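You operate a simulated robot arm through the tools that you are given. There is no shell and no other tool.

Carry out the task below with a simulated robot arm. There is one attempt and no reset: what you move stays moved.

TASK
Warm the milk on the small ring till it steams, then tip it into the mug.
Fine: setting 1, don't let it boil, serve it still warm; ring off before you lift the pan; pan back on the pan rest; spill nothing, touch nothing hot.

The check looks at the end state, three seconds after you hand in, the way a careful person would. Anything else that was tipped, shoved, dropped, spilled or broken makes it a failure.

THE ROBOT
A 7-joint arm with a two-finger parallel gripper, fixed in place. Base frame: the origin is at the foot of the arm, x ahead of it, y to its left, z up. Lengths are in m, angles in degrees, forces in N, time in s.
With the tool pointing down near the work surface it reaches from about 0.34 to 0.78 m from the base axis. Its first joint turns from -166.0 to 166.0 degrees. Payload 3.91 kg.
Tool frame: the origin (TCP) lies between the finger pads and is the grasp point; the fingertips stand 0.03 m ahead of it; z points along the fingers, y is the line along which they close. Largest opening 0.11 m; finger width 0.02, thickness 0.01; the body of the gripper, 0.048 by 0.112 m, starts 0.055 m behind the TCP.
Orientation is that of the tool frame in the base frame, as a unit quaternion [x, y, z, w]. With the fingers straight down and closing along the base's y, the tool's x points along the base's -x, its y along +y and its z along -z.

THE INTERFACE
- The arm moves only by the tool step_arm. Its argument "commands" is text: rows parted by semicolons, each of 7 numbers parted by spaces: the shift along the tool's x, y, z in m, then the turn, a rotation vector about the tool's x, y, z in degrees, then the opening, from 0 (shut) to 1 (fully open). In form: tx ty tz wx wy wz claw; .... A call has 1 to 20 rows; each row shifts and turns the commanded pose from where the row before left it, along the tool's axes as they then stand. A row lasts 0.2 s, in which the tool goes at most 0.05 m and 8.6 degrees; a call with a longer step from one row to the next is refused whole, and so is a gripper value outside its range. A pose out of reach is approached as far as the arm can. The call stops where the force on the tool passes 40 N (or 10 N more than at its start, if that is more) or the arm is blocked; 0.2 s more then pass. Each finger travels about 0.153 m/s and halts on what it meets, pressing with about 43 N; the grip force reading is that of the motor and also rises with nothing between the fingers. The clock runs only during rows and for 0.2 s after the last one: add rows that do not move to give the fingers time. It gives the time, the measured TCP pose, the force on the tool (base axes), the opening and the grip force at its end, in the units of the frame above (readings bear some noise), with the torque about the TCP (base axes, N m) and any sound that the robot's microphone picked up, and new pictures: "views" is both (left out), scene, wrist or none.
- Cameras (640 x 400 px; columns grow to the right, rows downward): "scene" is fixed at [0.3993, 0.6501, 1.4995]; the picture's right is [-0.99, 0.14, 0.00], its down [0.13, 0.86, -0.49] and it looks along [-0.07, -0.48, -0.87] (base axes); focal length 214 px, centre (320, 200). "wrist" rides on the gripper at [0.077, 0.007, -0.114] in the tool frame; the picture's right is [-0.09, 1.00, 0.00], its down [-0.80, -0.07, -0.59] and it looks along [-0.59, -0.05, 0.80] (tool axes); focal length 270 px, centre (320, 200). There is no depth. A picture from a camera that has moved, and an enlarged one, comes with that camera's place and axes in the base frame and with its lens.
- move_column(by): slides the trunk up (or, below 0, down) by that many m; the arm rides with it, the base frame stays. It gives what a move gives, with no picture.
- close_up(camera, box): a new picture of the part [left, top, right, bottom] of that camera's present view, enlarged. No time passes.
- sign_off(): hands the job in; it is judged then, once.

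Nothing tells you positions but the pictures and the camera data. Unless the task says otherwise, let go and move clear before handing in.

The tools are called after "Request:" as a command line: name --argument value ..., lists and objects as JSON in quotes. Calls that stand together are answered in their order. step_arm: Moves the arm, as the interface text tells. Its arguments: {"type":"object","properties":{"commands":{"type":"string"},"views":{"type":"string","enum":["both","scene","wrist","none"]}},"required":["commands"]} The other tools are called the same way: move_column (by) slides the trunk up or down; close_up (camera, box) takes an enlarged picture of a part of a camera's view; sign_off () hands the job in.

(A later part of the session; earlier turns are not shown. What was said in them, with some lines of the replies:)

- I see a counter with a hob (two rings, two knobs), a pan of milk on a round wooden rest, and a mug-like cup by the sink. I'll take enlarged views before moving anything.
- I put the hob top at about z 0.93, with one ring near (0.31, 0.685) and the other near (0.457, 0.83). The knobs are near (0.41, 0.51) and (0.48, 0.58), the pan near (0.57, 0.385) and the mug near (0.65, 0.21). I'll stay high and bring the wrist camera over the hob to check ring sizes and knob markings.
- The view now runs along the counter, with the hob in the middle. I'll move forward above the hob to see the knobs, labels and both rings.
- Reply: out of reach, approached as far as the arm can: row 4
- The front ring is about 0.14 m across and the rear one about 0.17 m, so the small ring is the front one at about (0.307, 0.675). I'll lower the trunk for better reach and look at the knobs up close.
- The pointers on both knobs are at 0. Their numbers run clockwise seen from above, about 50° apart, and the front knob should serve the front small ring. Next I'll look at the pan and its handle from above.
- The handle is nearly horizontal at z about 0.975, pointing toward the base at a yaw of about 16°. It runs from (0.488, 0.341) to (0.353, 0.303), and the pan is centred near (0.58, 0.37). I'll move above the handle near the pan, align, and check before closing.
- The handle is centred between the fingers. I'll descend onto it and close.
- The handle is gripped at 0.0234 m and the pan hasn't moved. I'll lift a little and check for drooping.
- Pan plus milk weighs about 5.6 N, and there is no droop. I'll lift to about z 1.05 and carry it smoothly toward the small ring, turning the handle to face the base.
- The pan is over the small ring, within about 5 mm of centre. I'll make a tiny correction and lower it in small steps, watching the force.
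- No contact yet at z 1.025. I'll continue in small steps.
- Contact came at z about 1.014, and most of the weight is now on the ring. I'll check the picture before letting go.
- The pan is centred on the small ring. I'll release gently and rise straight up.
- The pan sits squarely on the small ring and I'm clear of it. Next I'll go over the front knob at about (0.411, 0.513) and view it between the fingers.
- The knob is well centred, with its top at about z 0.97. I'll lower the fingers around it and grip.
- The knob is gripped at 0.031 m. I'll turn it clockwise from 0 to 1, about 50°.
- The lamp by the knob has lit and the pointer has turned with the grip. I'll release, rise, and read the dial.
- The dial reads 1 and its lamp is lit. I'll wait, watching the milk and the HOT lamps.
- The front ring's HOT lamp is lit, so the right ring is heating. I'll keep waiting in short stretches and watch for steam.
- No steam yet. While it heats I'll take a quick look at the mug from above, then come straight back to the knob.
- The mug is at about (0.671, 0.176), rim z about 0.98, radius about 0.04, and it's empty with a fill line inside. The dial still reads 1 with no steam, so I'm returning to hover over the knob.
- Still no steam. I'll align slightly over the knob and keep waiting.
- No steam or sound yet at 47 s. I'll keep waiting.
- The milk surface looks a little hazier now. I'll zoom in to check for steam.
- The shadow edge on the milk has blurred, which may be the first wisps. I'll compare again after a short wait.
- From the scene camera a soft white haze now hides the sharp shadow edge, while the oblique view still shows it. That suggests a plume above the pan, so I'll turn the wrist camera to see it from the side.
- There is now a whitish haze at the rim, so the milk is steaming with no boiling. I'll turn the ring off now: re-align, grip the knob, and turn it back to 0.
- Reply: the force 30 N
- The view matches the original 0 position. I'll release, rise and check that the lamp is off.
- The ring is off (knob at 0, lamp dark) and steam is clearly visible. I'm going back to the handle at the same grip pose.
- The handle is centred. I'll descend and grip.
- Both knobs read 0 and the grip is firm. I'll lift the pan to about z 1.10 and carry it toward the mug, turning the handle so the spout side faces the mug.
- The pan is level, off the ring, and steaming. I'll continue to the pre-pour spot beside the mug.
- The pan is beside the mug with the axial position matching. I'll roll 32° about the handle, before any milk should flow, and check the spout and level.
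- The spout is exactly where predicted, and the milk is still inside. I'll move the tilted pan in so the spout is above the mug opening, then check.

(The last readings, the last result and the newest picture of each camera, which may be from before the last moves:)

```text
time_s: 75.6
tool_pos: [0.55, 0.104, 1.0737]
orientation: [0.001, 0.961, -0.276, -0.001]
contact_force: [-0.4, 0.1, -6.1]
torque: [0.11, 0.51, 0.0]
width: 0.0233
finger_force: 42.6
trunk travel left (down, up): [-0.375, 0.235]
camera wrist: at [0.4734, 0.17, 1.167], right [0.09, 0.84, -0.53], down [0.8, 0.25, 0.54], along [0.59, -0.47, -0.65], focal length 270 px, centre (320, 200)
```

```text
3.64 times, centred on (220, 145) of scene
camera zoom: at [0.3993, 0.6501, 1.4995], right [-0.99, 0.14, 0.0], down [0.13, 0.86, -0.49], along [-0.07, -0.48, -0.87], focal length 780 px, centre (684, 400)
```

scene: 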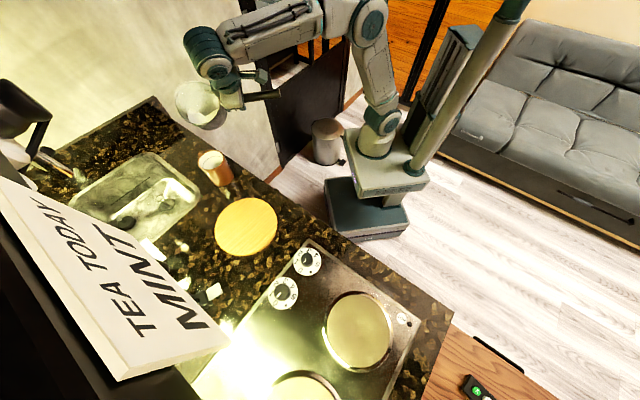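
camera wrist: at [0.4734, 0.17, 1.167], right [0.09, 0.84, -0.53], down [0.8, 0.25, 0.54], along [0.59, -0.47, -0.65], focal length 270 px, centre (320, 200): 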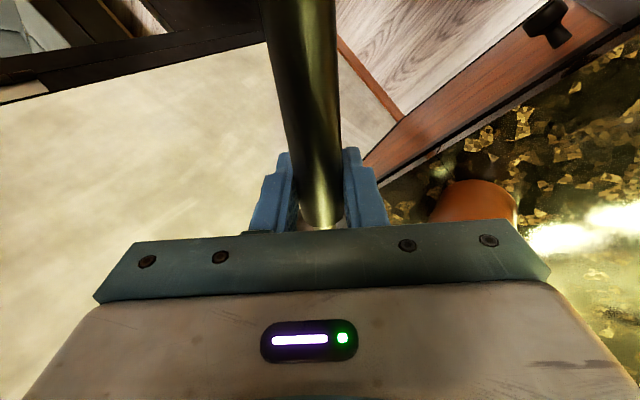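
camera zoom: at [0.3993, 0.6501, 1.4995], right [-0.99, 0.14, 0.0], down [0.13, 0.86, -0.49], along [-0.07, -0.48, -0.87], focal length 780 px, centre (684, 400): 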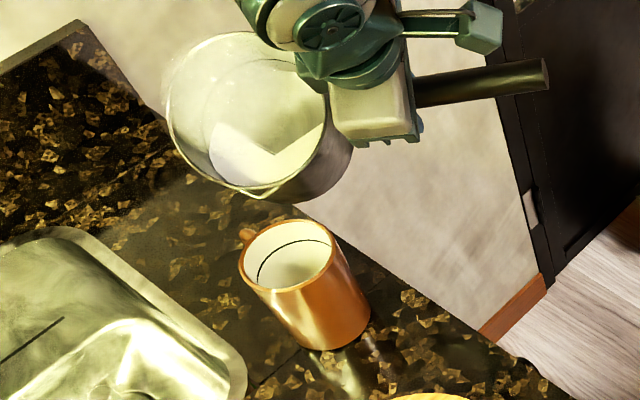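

The spout is above the near half of the mug with about 5 cm of height. I'll roll on slowly to about 46°, edging the spout toward the mug's centre, and watch for flow starting.

Request:
step_arm --commands "0 0.0013 -0.0021 2 0 0 0; 0 0.0013 -0.0021 2 0 0 0; 0 0.0013 -0.0021 2 0 0 0; 0 0.0012 -0.0022 2 0 0 0; 0 0.0012 -0.0022 2 0 0 0; 0 0.0011 -0.0023 2 0 0 0; 0 0.001 -0.0024 2 0 0 0" --views "none"

Request:
close_up --camera "scene" --box '[170, 90, 270, 200]'

```text
time_s: 77.2
tool_pos: [0.5501, 0.1212, 1.0818]
orientation: [0.0, 0.921, -0.391, 0.0]
contact_force: [0.2, 0.0, -5.1]
torque: [0.16, 0.52, -0.03]
width: 0.0234
finger_force: 42.8
trunk travel left (down, up): [-0.375, 0.235]
```

```text
3.64 times, centred on (220, 145) of scene
camera zoom: at [0.3993, 0.6501, 1.4995], right [-0.99, 0.14, 0.0], down [0.13, 0.86, -0.49], along [-0.07, -0.48, -0.87], focal length 780 px, centre (684, 400)
```

zoom: 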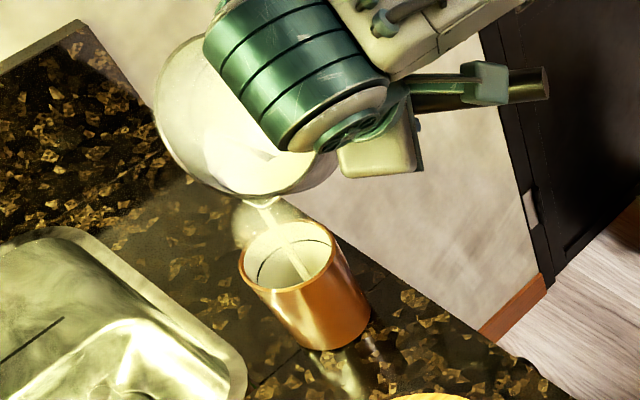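

Milk is streaming cleanly into the middle of the mug. I'll keep rolling gently about the spout point.

Request:
step_arm --commands "0 0 -0.0017 1.5 0 0 0; 0 0 -0.0017 1.5 0 0 0; 0 0 -0.0017 1.5 0 0 0; 0 0 -0.0017 1.5 0 0 0; 0 0 -0.0017 1.5 0 0 0; 0 0 -0.0017 1.5 0 0 0" --views "none"

Request:
close_up --camera "scene" --box '[170, 90, 270, 200]'

```text
time_s: 78.6
tool_pos: [0.5505, 0.1273, 1.0891]
orientation: [0.0, 0.887, -0.462, 0.0]
contact_force: [0.3, 0.3, -5.1]
torque: [0.16, 0.41, 0.04]
width: 0.0229
finger_force: 43.1
trunk travel left (down, up): [-0.375, 0.235]
```

```text
3.64 times, centred on (220, 145) of scene
camera zoom: at [0.3993, 0.6501, 1.4995], right [-0.99, 0.14, 0.0], down [0.13, 0.86, -0.49], along [-0.07, -0.48, -0.87], focal length 780 px, centre (684, 400)
```

zoom: 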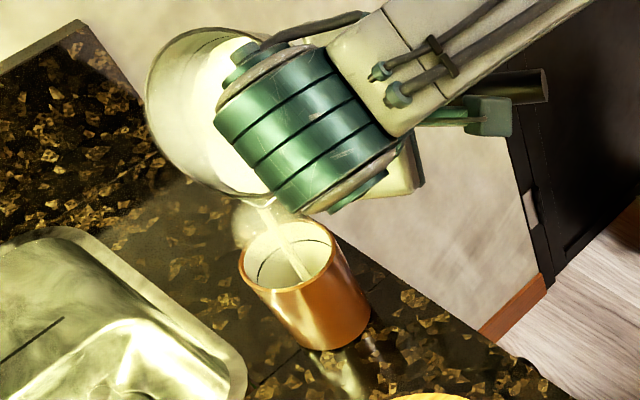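

It's still pouring cleanly. Continuing.

Request:
step_arm --commands "0 0 -0.0017 1.5 0 0 0; 0 0 -0.0017 1.5 0 0 0; 0 0 -0.0017 1.5 0 0 0; 0 0 -0.0017 1.5 0 0 0; 0 0 -0.0017 1.5 0 0 0; 0 0 -0.0017 1.5 0 0 0; 0 0 -0.0017 1.5 0 0 0; 0 0 -0.0017 1.5 0 0 0" --views "none"

Request:
close_up --camera "scene" --box '[170, 90, 270, 200]'

```text
time_s: 80.4
tool_pos: [0.5521, 0.14, 1.0941]
orientation: [0.001, 0.834, -0.552, 0.001]
contact_force: [0.3, 0.5, -4.6]
torque: [0.17, 0.35, -0.02]
width: 0.0232
finger_force: 42.7
trunk travel left (down, up): [-0.375, 0.235]
```

```text
3.64 times, centred on (220, 145) of scene
camera zoom: at [0.3993, 0.6501, 1.4995], right [-0.99, 0.14, 0.0], down [0.13, 0.86, -0.49], along [-0.07, -0.48, -0.87], focal length 780 px, centre (684, 400)
```

zoom: 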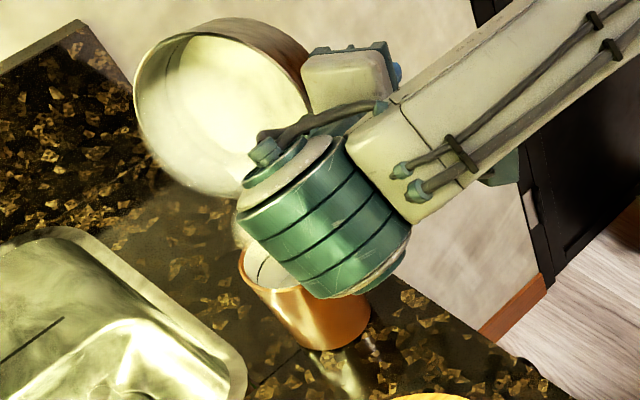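

The wrist blocks the view of the stream now, but the geometry is unchanged and the arm stays well clear of the mug. Continuing the roll.

Request:
step_arm --commands "0 0 -0.0017 1.5 0 0 0; 0 0 -0.0017 1.5 0 0 0; 0 0 -0.0017 1.5 0 0 0; 0 0 -0.0017 1.5 0 0 0; 0 0 -0.0017 1.5 0 0 0; 0 0 -0.0017 1.5 0 0 0; 0 0 -0.0017 1.5 0 0 0; 0 0 -0.0017 1.5 0 0 0; 0 0 -0.0017 1.5 0 0 0; 0 0 -0.0017 1.5 0 0 0" --views "both"

Request:
close_up --camera "scene" --box '[170, 90, 270, 200]'

```text
time_s: 82.6
tool_pos: [0.5497, 0.1565, 1.1005]
orientation: [0.0, 0.754, -0.656, -0.001]
contact_force: [0.9, -0.3, -4.1]
torque: [0.18, 0.37, -0.02]
width: 0.0231
finger_force: 43.2
trunk travel left (down, up): [-0.375, 0.235]
camera wrist: at [0.4734, 0.2697, 1.1085], right [0.09, 0.14, -0.99], down [0.8, 0.58, 0.15], along [0.59, -0.8, -0.06], focal length 270 px, centre (320, 200)
```

scene: 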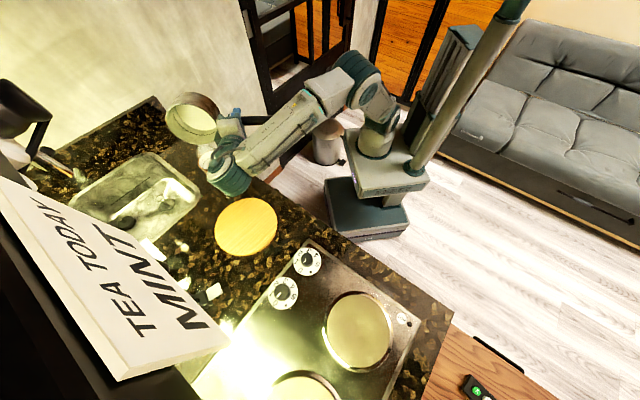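
wrist: 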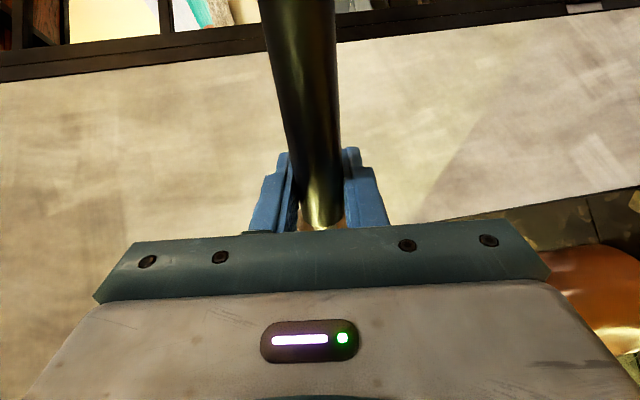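

```text
3.64 times, centred on (220, 145) of scene
camera zoom: at [0.3993, 0.6501, 1.4995], right [-0.99, 0.14, 0.0], down [0.13, 0.86, -0.49], along [-0.07, -0.48, -0.87], focal length 780 px, centre (684, 400)
```

zoom: 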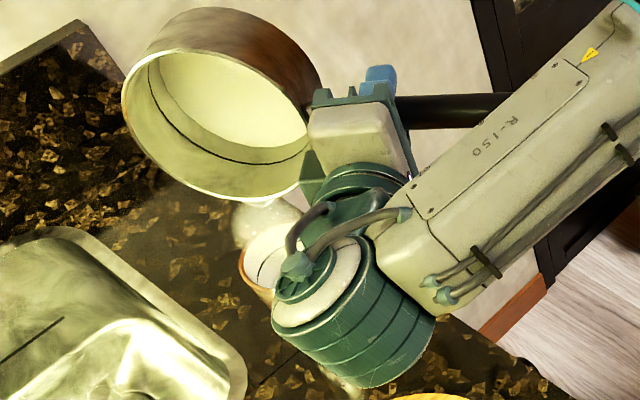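

Tilt is about 82° and most of the milk is out. I'll roll to about 100° and pause to drain.

Request:
step_arm --commands "0 0 -0.0017 1.5 0 0 0; 0 0 -0.0017 1.5 0 0 0; 0 0 -0.0017 1.5 0 0 0; 0 0 -0.0017 1.5 0 0 0; 0 0 -0.0017 1.5 0 0 0; 0 0 -0.0017 1.5 0 0 0; 0 0 -0.0017 1.5 0 0 0; 0 0 -0.0017 1.5 0 0 0; 0 0 -0.0017 1.5 0 0 0; 0 0 -0.0017 1.5 0 0 0; 0 0 -0.0017 1.5 0 0 0; 0 0 -0.0017 1.5 0 0 0; 0 0 0 0 0 0 0; 0 0 0 0 0 0 0; 0 0 0 0 0 0 0; 0 0 0 0 0 0 0" --views "none"

Request:
close_up --camera "scene" --box '[170, 90, 270, 200]'

```text
time_s: 86.0
tool_pos: [0.5496, 0.1751, 1.1006]
orientation: [-0.001, -0.643, 0.766, 0.001]
contact_force: [0.9, 0.0, -5.2]
torque: [0.21, 0.33, -0.01]
width: 0.0231
finger_force: 43.0
trunk travel left (down, up): [-0.375, 0.235]
```

```text
3.64 times, centred on (220, 145) of scene
camera zoom: at [0.3993, 0.6501, 1.4995], right [-0.99, 0.14, 0.0], down [0.13, 0.86, -0.49], along [-0.07, -0.48, -0.87], focal length 780 px, centre (684, 400)
```

zoom: 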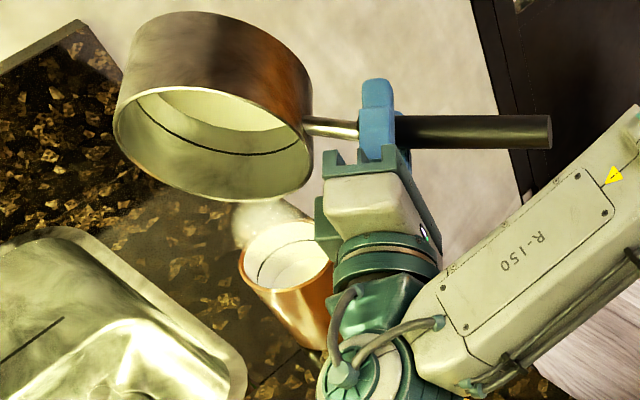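

The pan is empty and no stream remains. I'll roll back about the spout point while still above the mug, then check.

Request:
step_arm --commands "0 0 0.0023 -2 0 0 0; 0 0 0.0046 -4 0 0 0; 0 0 0.0046 -4 0 0 0; 0 0 0.0046 -4 0 0 0; 0 0 0.0046 -4 0 0 0; 0 0 0.0046 -4 0 0 0; 0 0 0.0046 -4 0 0 0; 0 0 0.0046 -4 0 0 0; 0 0 0.0046 -4 0 0 0; 0 0 0.0046 -4 0 0 0; 0 0 0.0046 -4 0 0 0; 0 0 0.0046 -4 0 0 0; 0 0 0.0046 -4 0 0 0; 0 0 0.0046 -4 0 0 0; 0 0 0.0046 -4 0 0 0; 0 0 0.0046 -4 0 0 0; 0 0 0.0046 -4 0 0 0; 0 0 0.0023 -2 0 0 0; 0 0 0 0 0 0 0" --views "scene"

Request:
close_up --camera "scene" --box '[170, 90, 270, 200]'

```text
time_s: 90.0
tool_pos: [0.5491, 0.1063, 1.0716]
orientation: [0.0, 0.961, -0.275, 0.001]
contact_force: [0.5, 0.5, -2.9]
torque: [0.11, 0.33, -0.01]
width: 0.0231
finger_force: 43.1
trunk travel left (down, up): [-0.375, 0.235]
```

scene: 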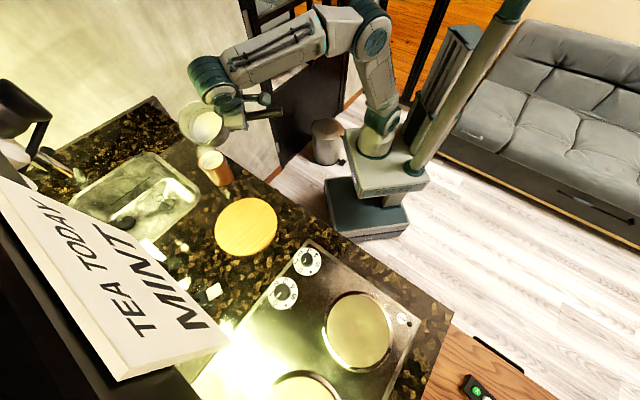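

```text
3.64 times, centred on (220, 145) of scene
camera zoom: at [0.3993, 0.6501, 1.4995], right [-0.99, 0.14, 0.0], down [0.13, 0.86, -0.49], along [-0.07, -0.48, -0.87], focal length 780 px, centre (684, 400)
```

zoom: 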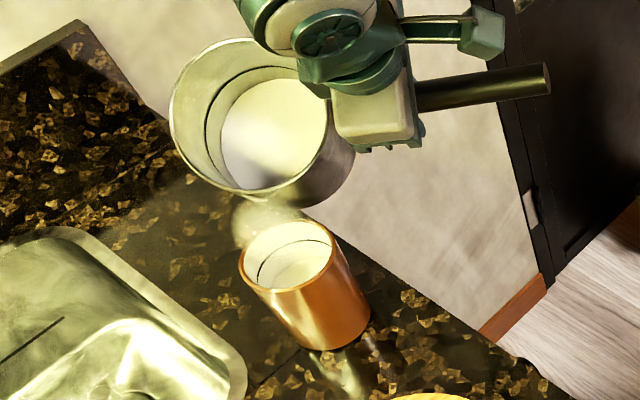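

The pan is now light (about 3 N) and the milk is in the mug, steaming, with no splashes visible. I'll back away, level the pan, and look into the mug.

Request:
step_arm --commands "0 -0.0135 -0.0004 0 0 0 0; 0 -0.0135 -0.0004 0 0 0 0; 0 -0.0135 -0.0004 0 0 0 0; 0 -0.0135 -0.0004 0 0 0 0; 0 0 0 -4 0 0 0; 0 0 0 -4 0 0 0; 0 0 0 -4 0 0 0; 0 0 0 -4 0 0 0; 0 0 0 -4 0 0 0; 0 0 0 -4 0 0 0; 0 0 0 -4 0 0 0; 0 0 0 -4 0 0 0; 0 0 0 0 0 0 0" --views "both"

Request:
close_up --camera "scene" --box '[160, 70, 290, 210]'

```text
time_s: 92.8
tool_pos: [0.5497, 0.0617, 1.1011]
orientation: [0.001, 1.0, 0.001, 0.0]
contact_force: [-1.2, -0.5, -3.5]
torque: [-0.03, 0.34, -0.01]
width: 0.0233
finger_force: 43.0
trunk travel left (down, up): [-0.375, 0.235]
camera wrist: at [0.4728, 0.0683, 1.2159], right [0.09, 1.0, 0.0], down [0.8, -0.07, 0.59], along [0.59, -0.05, -0.8], focal length 270 px, centre (320, 200)
```

scene: 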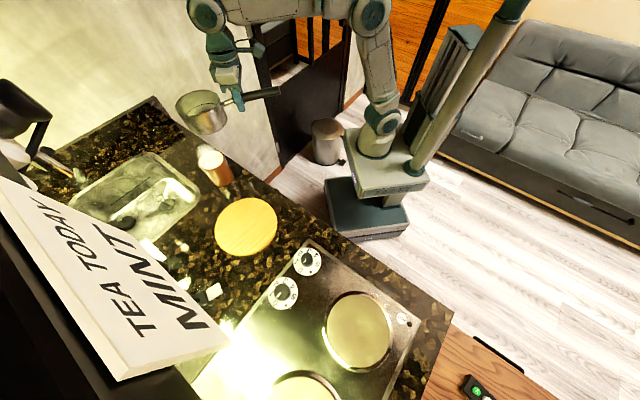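
wrist: 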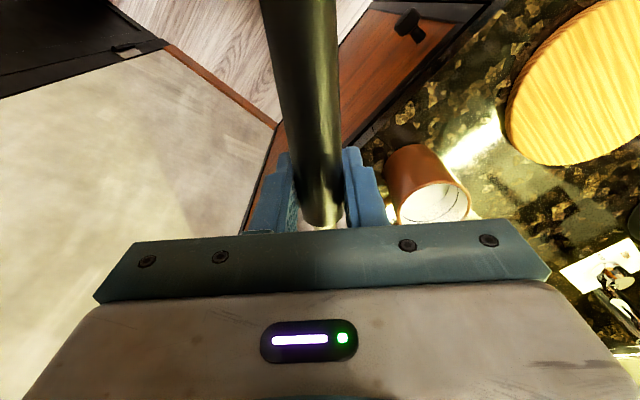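

```text
2.86 times, centred on (225, 140) of scene
camera zoom: at [0.3993, 0.6501, 1.4995], right [-0.99, 0.14, 0.0], down [0.13, 0.86, -0.49], along [-0.07, -0.48, -0.87], focal length 613 px, centre (591, 371)
```

zoom: 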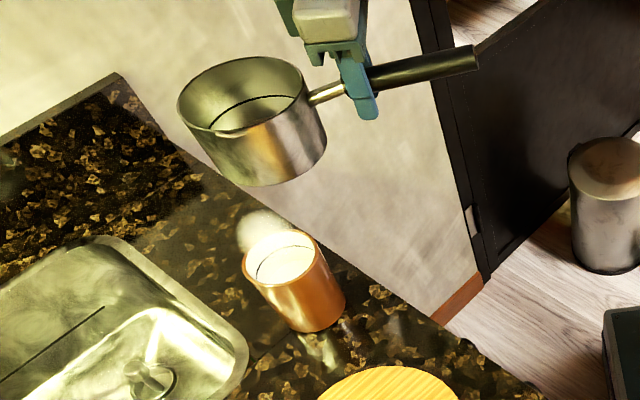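

The mug is full up to about its inside line, steaming, and nothing is spilled around it. I'll carry the empty pan around the mug to the wooden rest.

Request:
step_arm --commands "0.0322 0.0098 0 0 0 0 0; 0.0322 0.0098 0 0 0 0 0; 0.0322 0.0098 0 0 0 0 0; 0.0322 0.0098 0 0 0 0 0; 0 0.036 0 0 0 0 0; 0 0.036 0 0 0 0 0; 0 0.036 0 0 0 0 0; 0 0.036 0 0 0 0 0; 0 0.036 0 0 0 0 0; 0 0 0 0 0 -8 0; 0 0 0 0 0 -8 0; -0.0314 0.0222 0 0 0 0 0; -0.0314 0.0222 0 0 0 0 0; 0 0 0.03 0 0 0 0; 0 0 0.03 0 0 0 0; 0 0 0.02 0 0 0 0; 0 0 0 0 0 0 0" --views "both"

Request:
close_up --camera "scene" --box '[180, 130, 340, 270]'

```text
time_s: 96.4
tool_pos: [0.4698, 0.3424, 1.0232]
orientation: [-0.139, 0.99, 0.0, 0.0]
contact_force: [0.1, 0.1, -4.4]
torque: [-0.11, 0.33, 0.02]
width: 0.0234
finger_force: 42.7
trunk travel left (down, up): [-0.375, 0.235]
camera wrist: at [0.3941, 0.3266, 1.137], right [-0.19, 0.98, 0.0], down [0.79, 0.15, 0.59], along [0.58, 0.11, -0.8], focal length 270 px, centre (320, 200)
```

scene: 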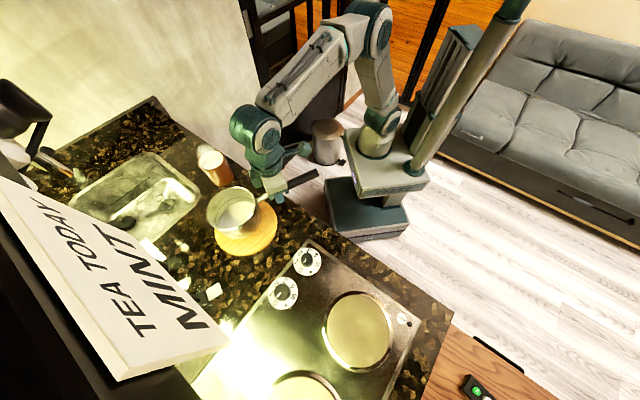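
wrist: 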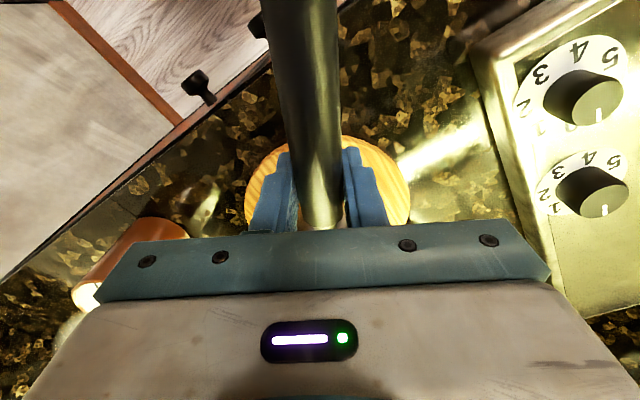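

```text
2.86 times, centred on (260, 200) of scene
camera zoom: at [0.3993, 0.6501, 1.4995], right [-0.99, 0.14, 0.0], down [0.13, 0.86, -0.49], along [-0.07, -0.48, -0.87], focal length 613 px, centre (491, 200)
```

zoom: 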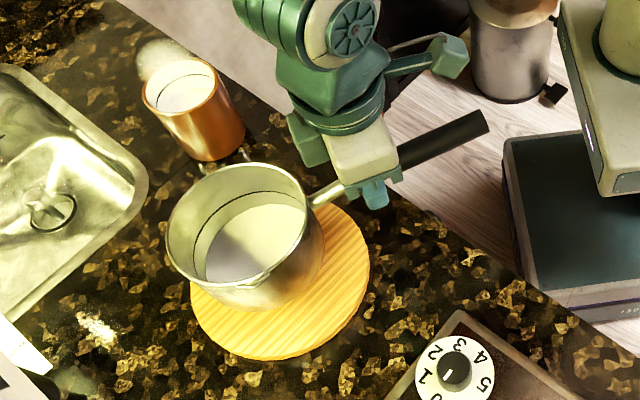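

The pan is directly above the rest. I'll lower it gently until the rest takes the weight.

Request:
step_arm --commands "0 0 0.015 0 0 0 0; 0 0 0.015 0 0 0 0; 0 0 0.01 0 0 0 0; 0 0 0 0 0 0 0" --views "none"

Request:
step_arm --commands "0 0 0.003 0 0 0 0; 0 0 0.003 0 0 0 0; 0 0 0 0 0 0 0" --views "none"

Request:
step_arm --commands "0 0 0.002 0 0 0 0; 0 0 0.002 0 0 0 0; 0 0 0 0 0 0 0" --views "wrist"

Request:
close_up --camera "scene" --box '[180, 130, 340, 270]'

```text
time_s: 97.4
tool_pos: [0.469, 0.342, 0.9815]
orientation: [-0.139, 0.99, -0.001, 0.0]
contact_force: [0.9, -0.7, -3.5]
torque: [-0.11, 0.33, -0.02]
width: 0.0234
finger_force: 43.1
trunk travel left (down, up): [-0.375, 0.235]
```

```text
time_s: 98.2
tool_pos: [0.4688, 0.342, 0.9764]
orientation: [-0.14, 0.99, 0.002, 0.001]
contact_force: [-2.2, 1.2, 5.1]
torque: [0.26, -1.11, 0.39]
width: 0.023
finger_force: 43.5
trunk travel left (down, up): [-0.375, 0.235]
```

```text
time_s: 99.0
tool_pos: [0.4673, 0.342, 0.9741]
orientation: [-0.139, 0.99, 0.001, 0.002]
contact_force: [-5.9, 2.1, 20.1]
torque: [0.31, -0.93, 0.18]
width: 0.0235
finger_force: 43.7
trunk travel left (down, up): [-0.375, 0.235]
camera wrist: at [0.3908, 0.3263, 1.0879], right [-0.19, 0.98, 0.0], down [0.79, 0.15, 0.6], along [0.59, 0.12, -0.8], focal length 270 px, centre (320, 200)
```

wrist: 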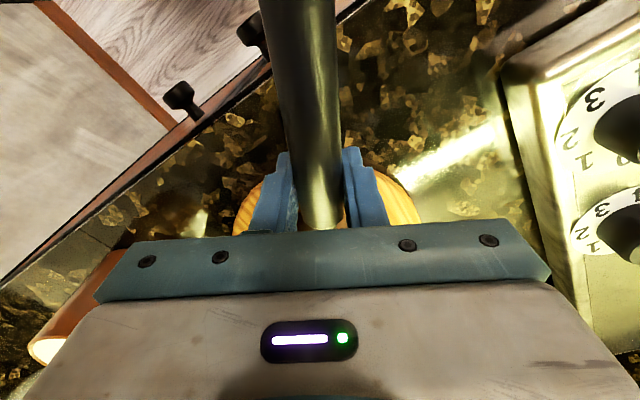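

```text
2.86 times, centred on (260, 200) of scene
camera zoom: at [0.3993, 0.6501, 1.4995], right [-0.99, 0.14, 0.0], down [0.13, 0.86, -0.49], along [-0.07, -0.48, -0.87], focal length 613 px, centre (491, 200)
```

zoom: 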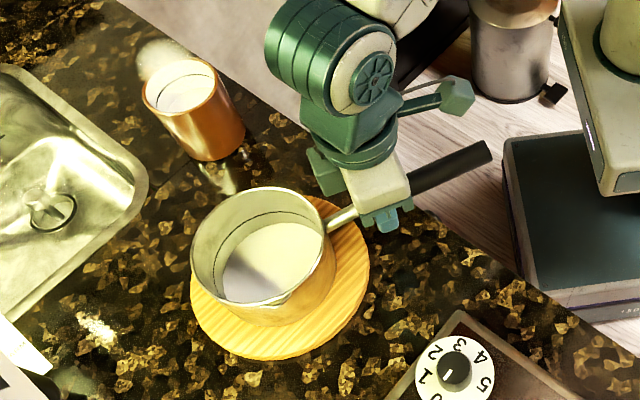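

The pan is on the rest, pressed a little too hard. I'll relieve the force first, then release.

Request:
step_arm --commands "0 0 -0.002 0 0 0 0; 0 0 -0.0015 0 0 0 0; 0 0 0 0 0 0 0" --views "none"

```text
time_s: 99.8
tool_pos: [0.47, 0.3403, 0.9746]
orientation: [-0.137, 0.991, 0.0, -0.001]
contact_force: [-1.2, 1.0, 0.8]
torque: [0.05, 0.16, 0.09]
width: 0.0233
finger_force: 42.4
trunk travel left (down, up): [-0.375, 0.235]
```

The load is near zero. I'll open gently and rise straight up.

Request:
step_arm --commands "0 0 0 0 0 0 0.25; 0 0 0 0 0 0 0.4; 0 0 0 0 0 0 0.7; 0 0 0 0 0 0 0.7; 0 0 -0.02 0 0 0 0.7; 0 0 -0.03 0 0 0 0.7; 0 0 -0.04 0 0 0 0.7; 0 0 -0.04 0 0 0 0.7; 0 0 0 0 0 0 0.7" --views "both"

Request:
close_up --camera "scene" --box '[180, 130, 340, 270]'

```text
time_s: 101.8
tool_pos: [0.4702, 0.3444, 1.1054]
orientation: [-0.139, 0.99, 0.0, 0.0]
contact_force: [0.1, 0.4, 0.3]
torque: [0.0, 0.01, 0.0]
width: 0.077
finger_force: 0.1
trunk travel left (down, up): [-0.375, 0.235]
camera wrist: at [0.394, 0.3289, 1.2202], right [-0.19, 0.98, 0.0], down [0.79, 0.15, 0.59], along [0.58, 0.11, -0.8], focal length 270 px, centre (320, 200)
```

scene: 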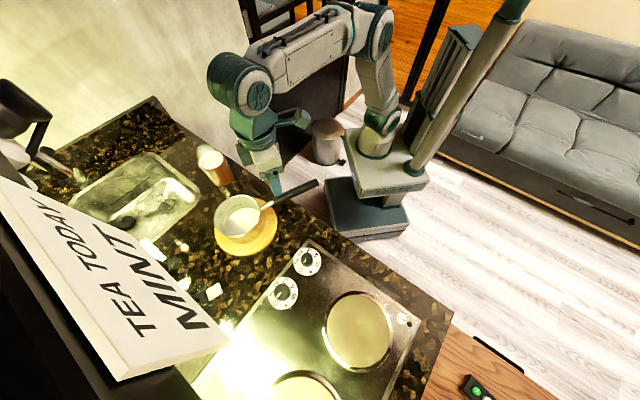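
wrist: 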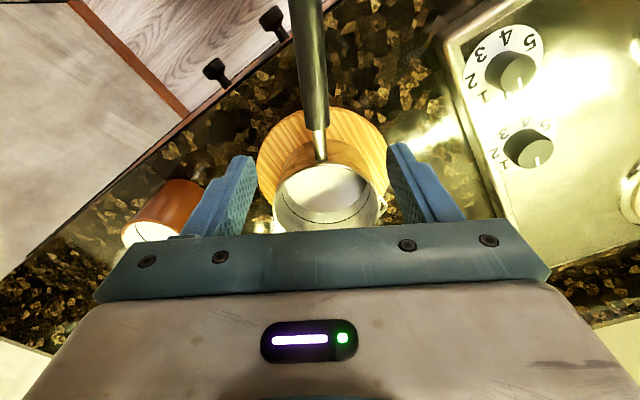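

```text
2.86 times, centred on (260, 200) of scene
camera zoom: at [0.3993, 0.6501, 1.4995], right [-0.99, 0.14, 0.0], down [0.13, 0.86, -0.49], along [-0.07, -0.48, -0.87], focal length 613 px, centre (491, 200)
```

zoom: 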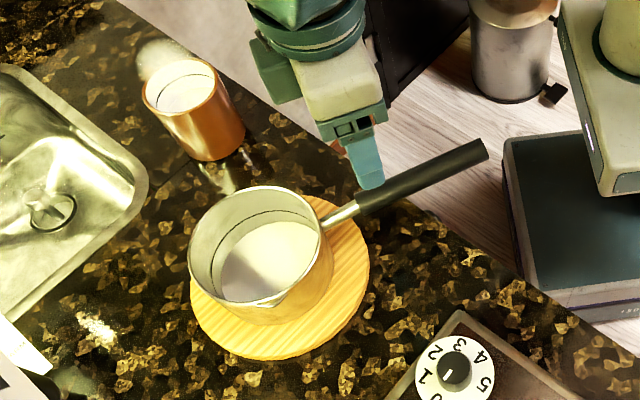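

The pan stands on the rest. I'll check inside the pan and mug up close for leftovers or spills.

Request:
close_up --camera "wrist" --box '[230, 90, 430, 240]'

Request:
close_up --camera "scene" --box '[180, 130, 260, 200]'

Request:
close_up --camera "scene" --box '[250, 230, 440, 390]'

Request:
close_up --camera "scene" --box '[200, 180, 280, 260]'

```text
2.67 times, centred on (330, 165) of wrist
camera zoom: at [0.394, 0.3289, 1.2202], right [-0.19, 0.98, 0.0], down [0.79, 0.15, 0.59], along [0.58, 0.11, -0.8], focal length 721 px, centre (293, 293)
```

zoom: 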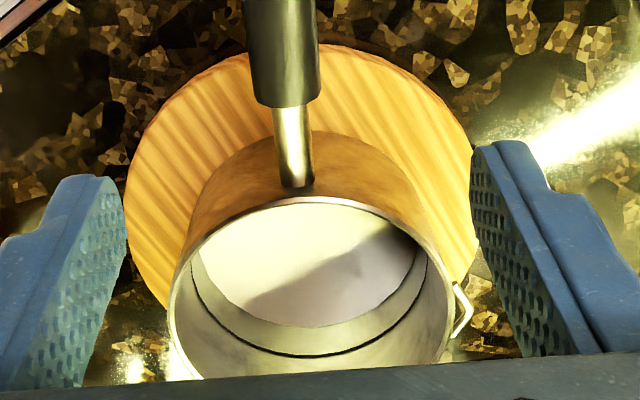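

```text
5.71 times, centred on (220, 165) of scene
camera zoom: at [0.3993, 0.6501, 1.4995], right [-0.99, 0.14, 0.0], down [0.13, 0.86, -0.49], along [-0.07, -0.48, -0.87], focal length 1226 px, centre (891, 400)
```

zoom: 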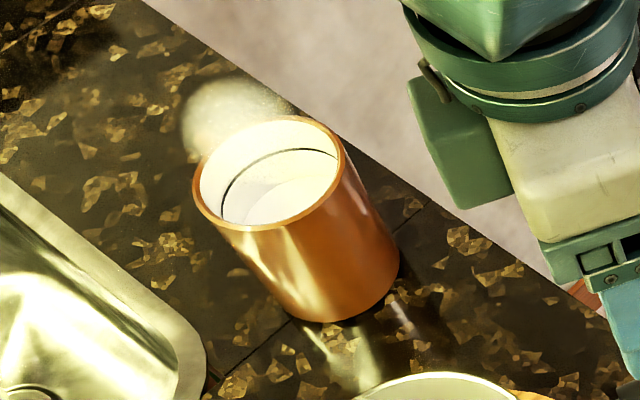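

```text
2.50 times, centred on (345, 310) of scene
camera zoom: at [0.3993, 0.6501, 1.4995], right [-0.99, 0.14, 0.0], down [0.13, 0.86, -0.49], along [-0.07, -0.48, -0.87], focal length 536 px, centre (258, -75)
```

zoom: 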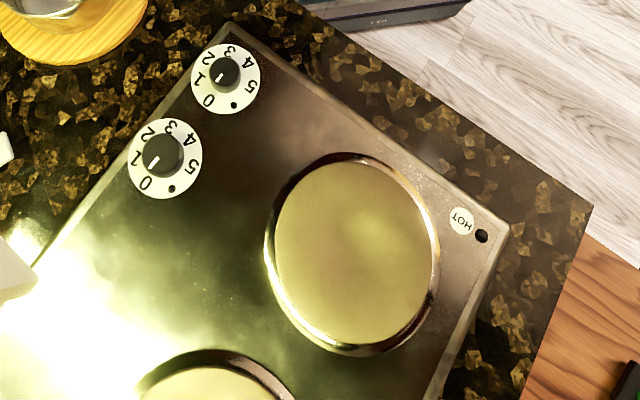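

```text
5.00 times, centred on (240, 220) of scene
camera zoom: at [0.3993, 0.6501, 1.4995], right [-0.99, 0.14, 0.0], down [0.13, 0.86, -0.49], along [-0.07, -0.48, -0.87], focal length 1072 px, centre (720, 100)
```

zoom: 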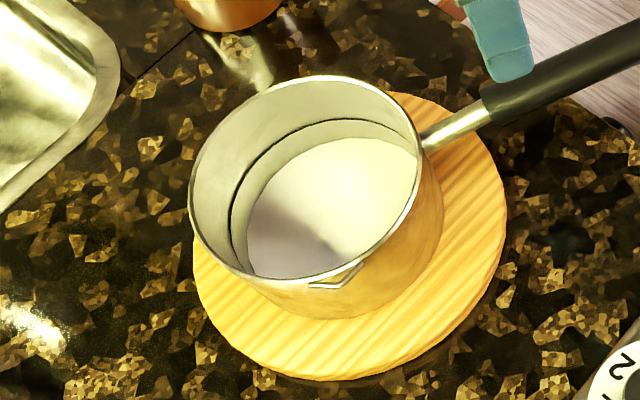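

The pan is empty on its rest, both knobs are at 0, the milk is steaming in the mug, and there are no spills. I'll move the arm clear and take a last look.

Request:
step_arm --commands "0.02 0 -0.035 0 0 0 0.7; 0.02 0 -0.035 0 0 0 0.7; 0.03 0 -0.03 0 0 0 0.7; 0.03 0 0 0 0 0 0.7; 0 0 0 0 0 0 0.7" --views "scene"

Request:
close_up --camera "scene" --box '[170, 120, 340, 270]'

```text
time_s: 103.0
tool_pos: [0.3731, 0.3162, 1.2029]
orientation: [-0.138, 0.99, 0.0, 0.0]
contact_force: [0.4, 0.4, -0.6]
torque: [-0.01, 0.0, 0.03]
width: 0.077
finger_force: 0.1
trunk travel left (down, up): [-0.375, 0.235]
```

scene: 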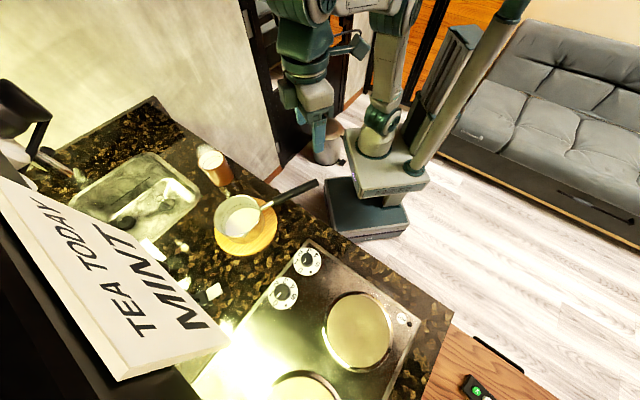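

```text
2.67 times, centred on (255, 195) of scene
camera zoom: at [0.3993, 0.6501, 1.4995], right [-0.99, 0.14, 0.0], down [0.13, 0.86, -0.49], along [-0.07, -0.48, -0.87], focal length 572 px, centre (493, 213)
```

zoom: 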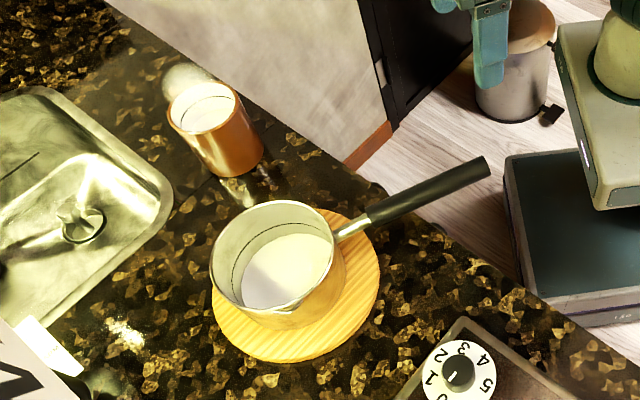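

The pan is on its rest, the mug of steaming milk is untouched where it stood, the ring is off, and the arm is clear. I'm handing in.

Request:
sign_off

```text
The job is handed in.
```

The milk is warmed and in the mug, still steaming when I handed in, and the empty pan is back on the pan rest. I saw no spills in the final pictures.

- **Heating:** I set the front knob to 1, and the HOT lamp confirmed it was the small front ring. It ran for about 30 seconds, until I could see haze over the pan. I saw and heard no boiling.
- **Ring off first:** the knob was back at 0 and its lamp dark before I lifted the pan.
- **Pour:** the milk ran from the spout into the middle of the mug. The arm blocked my view of the last part, but the pan came back about 2 N lighter and looked empty.
- **Contact:** I held the pan only by its black handle, kept the fingers off the ring and did not touch the mug. The pan pressed on the rest with about 20 N for a moment as I set it down, and I eased that off before letting go.
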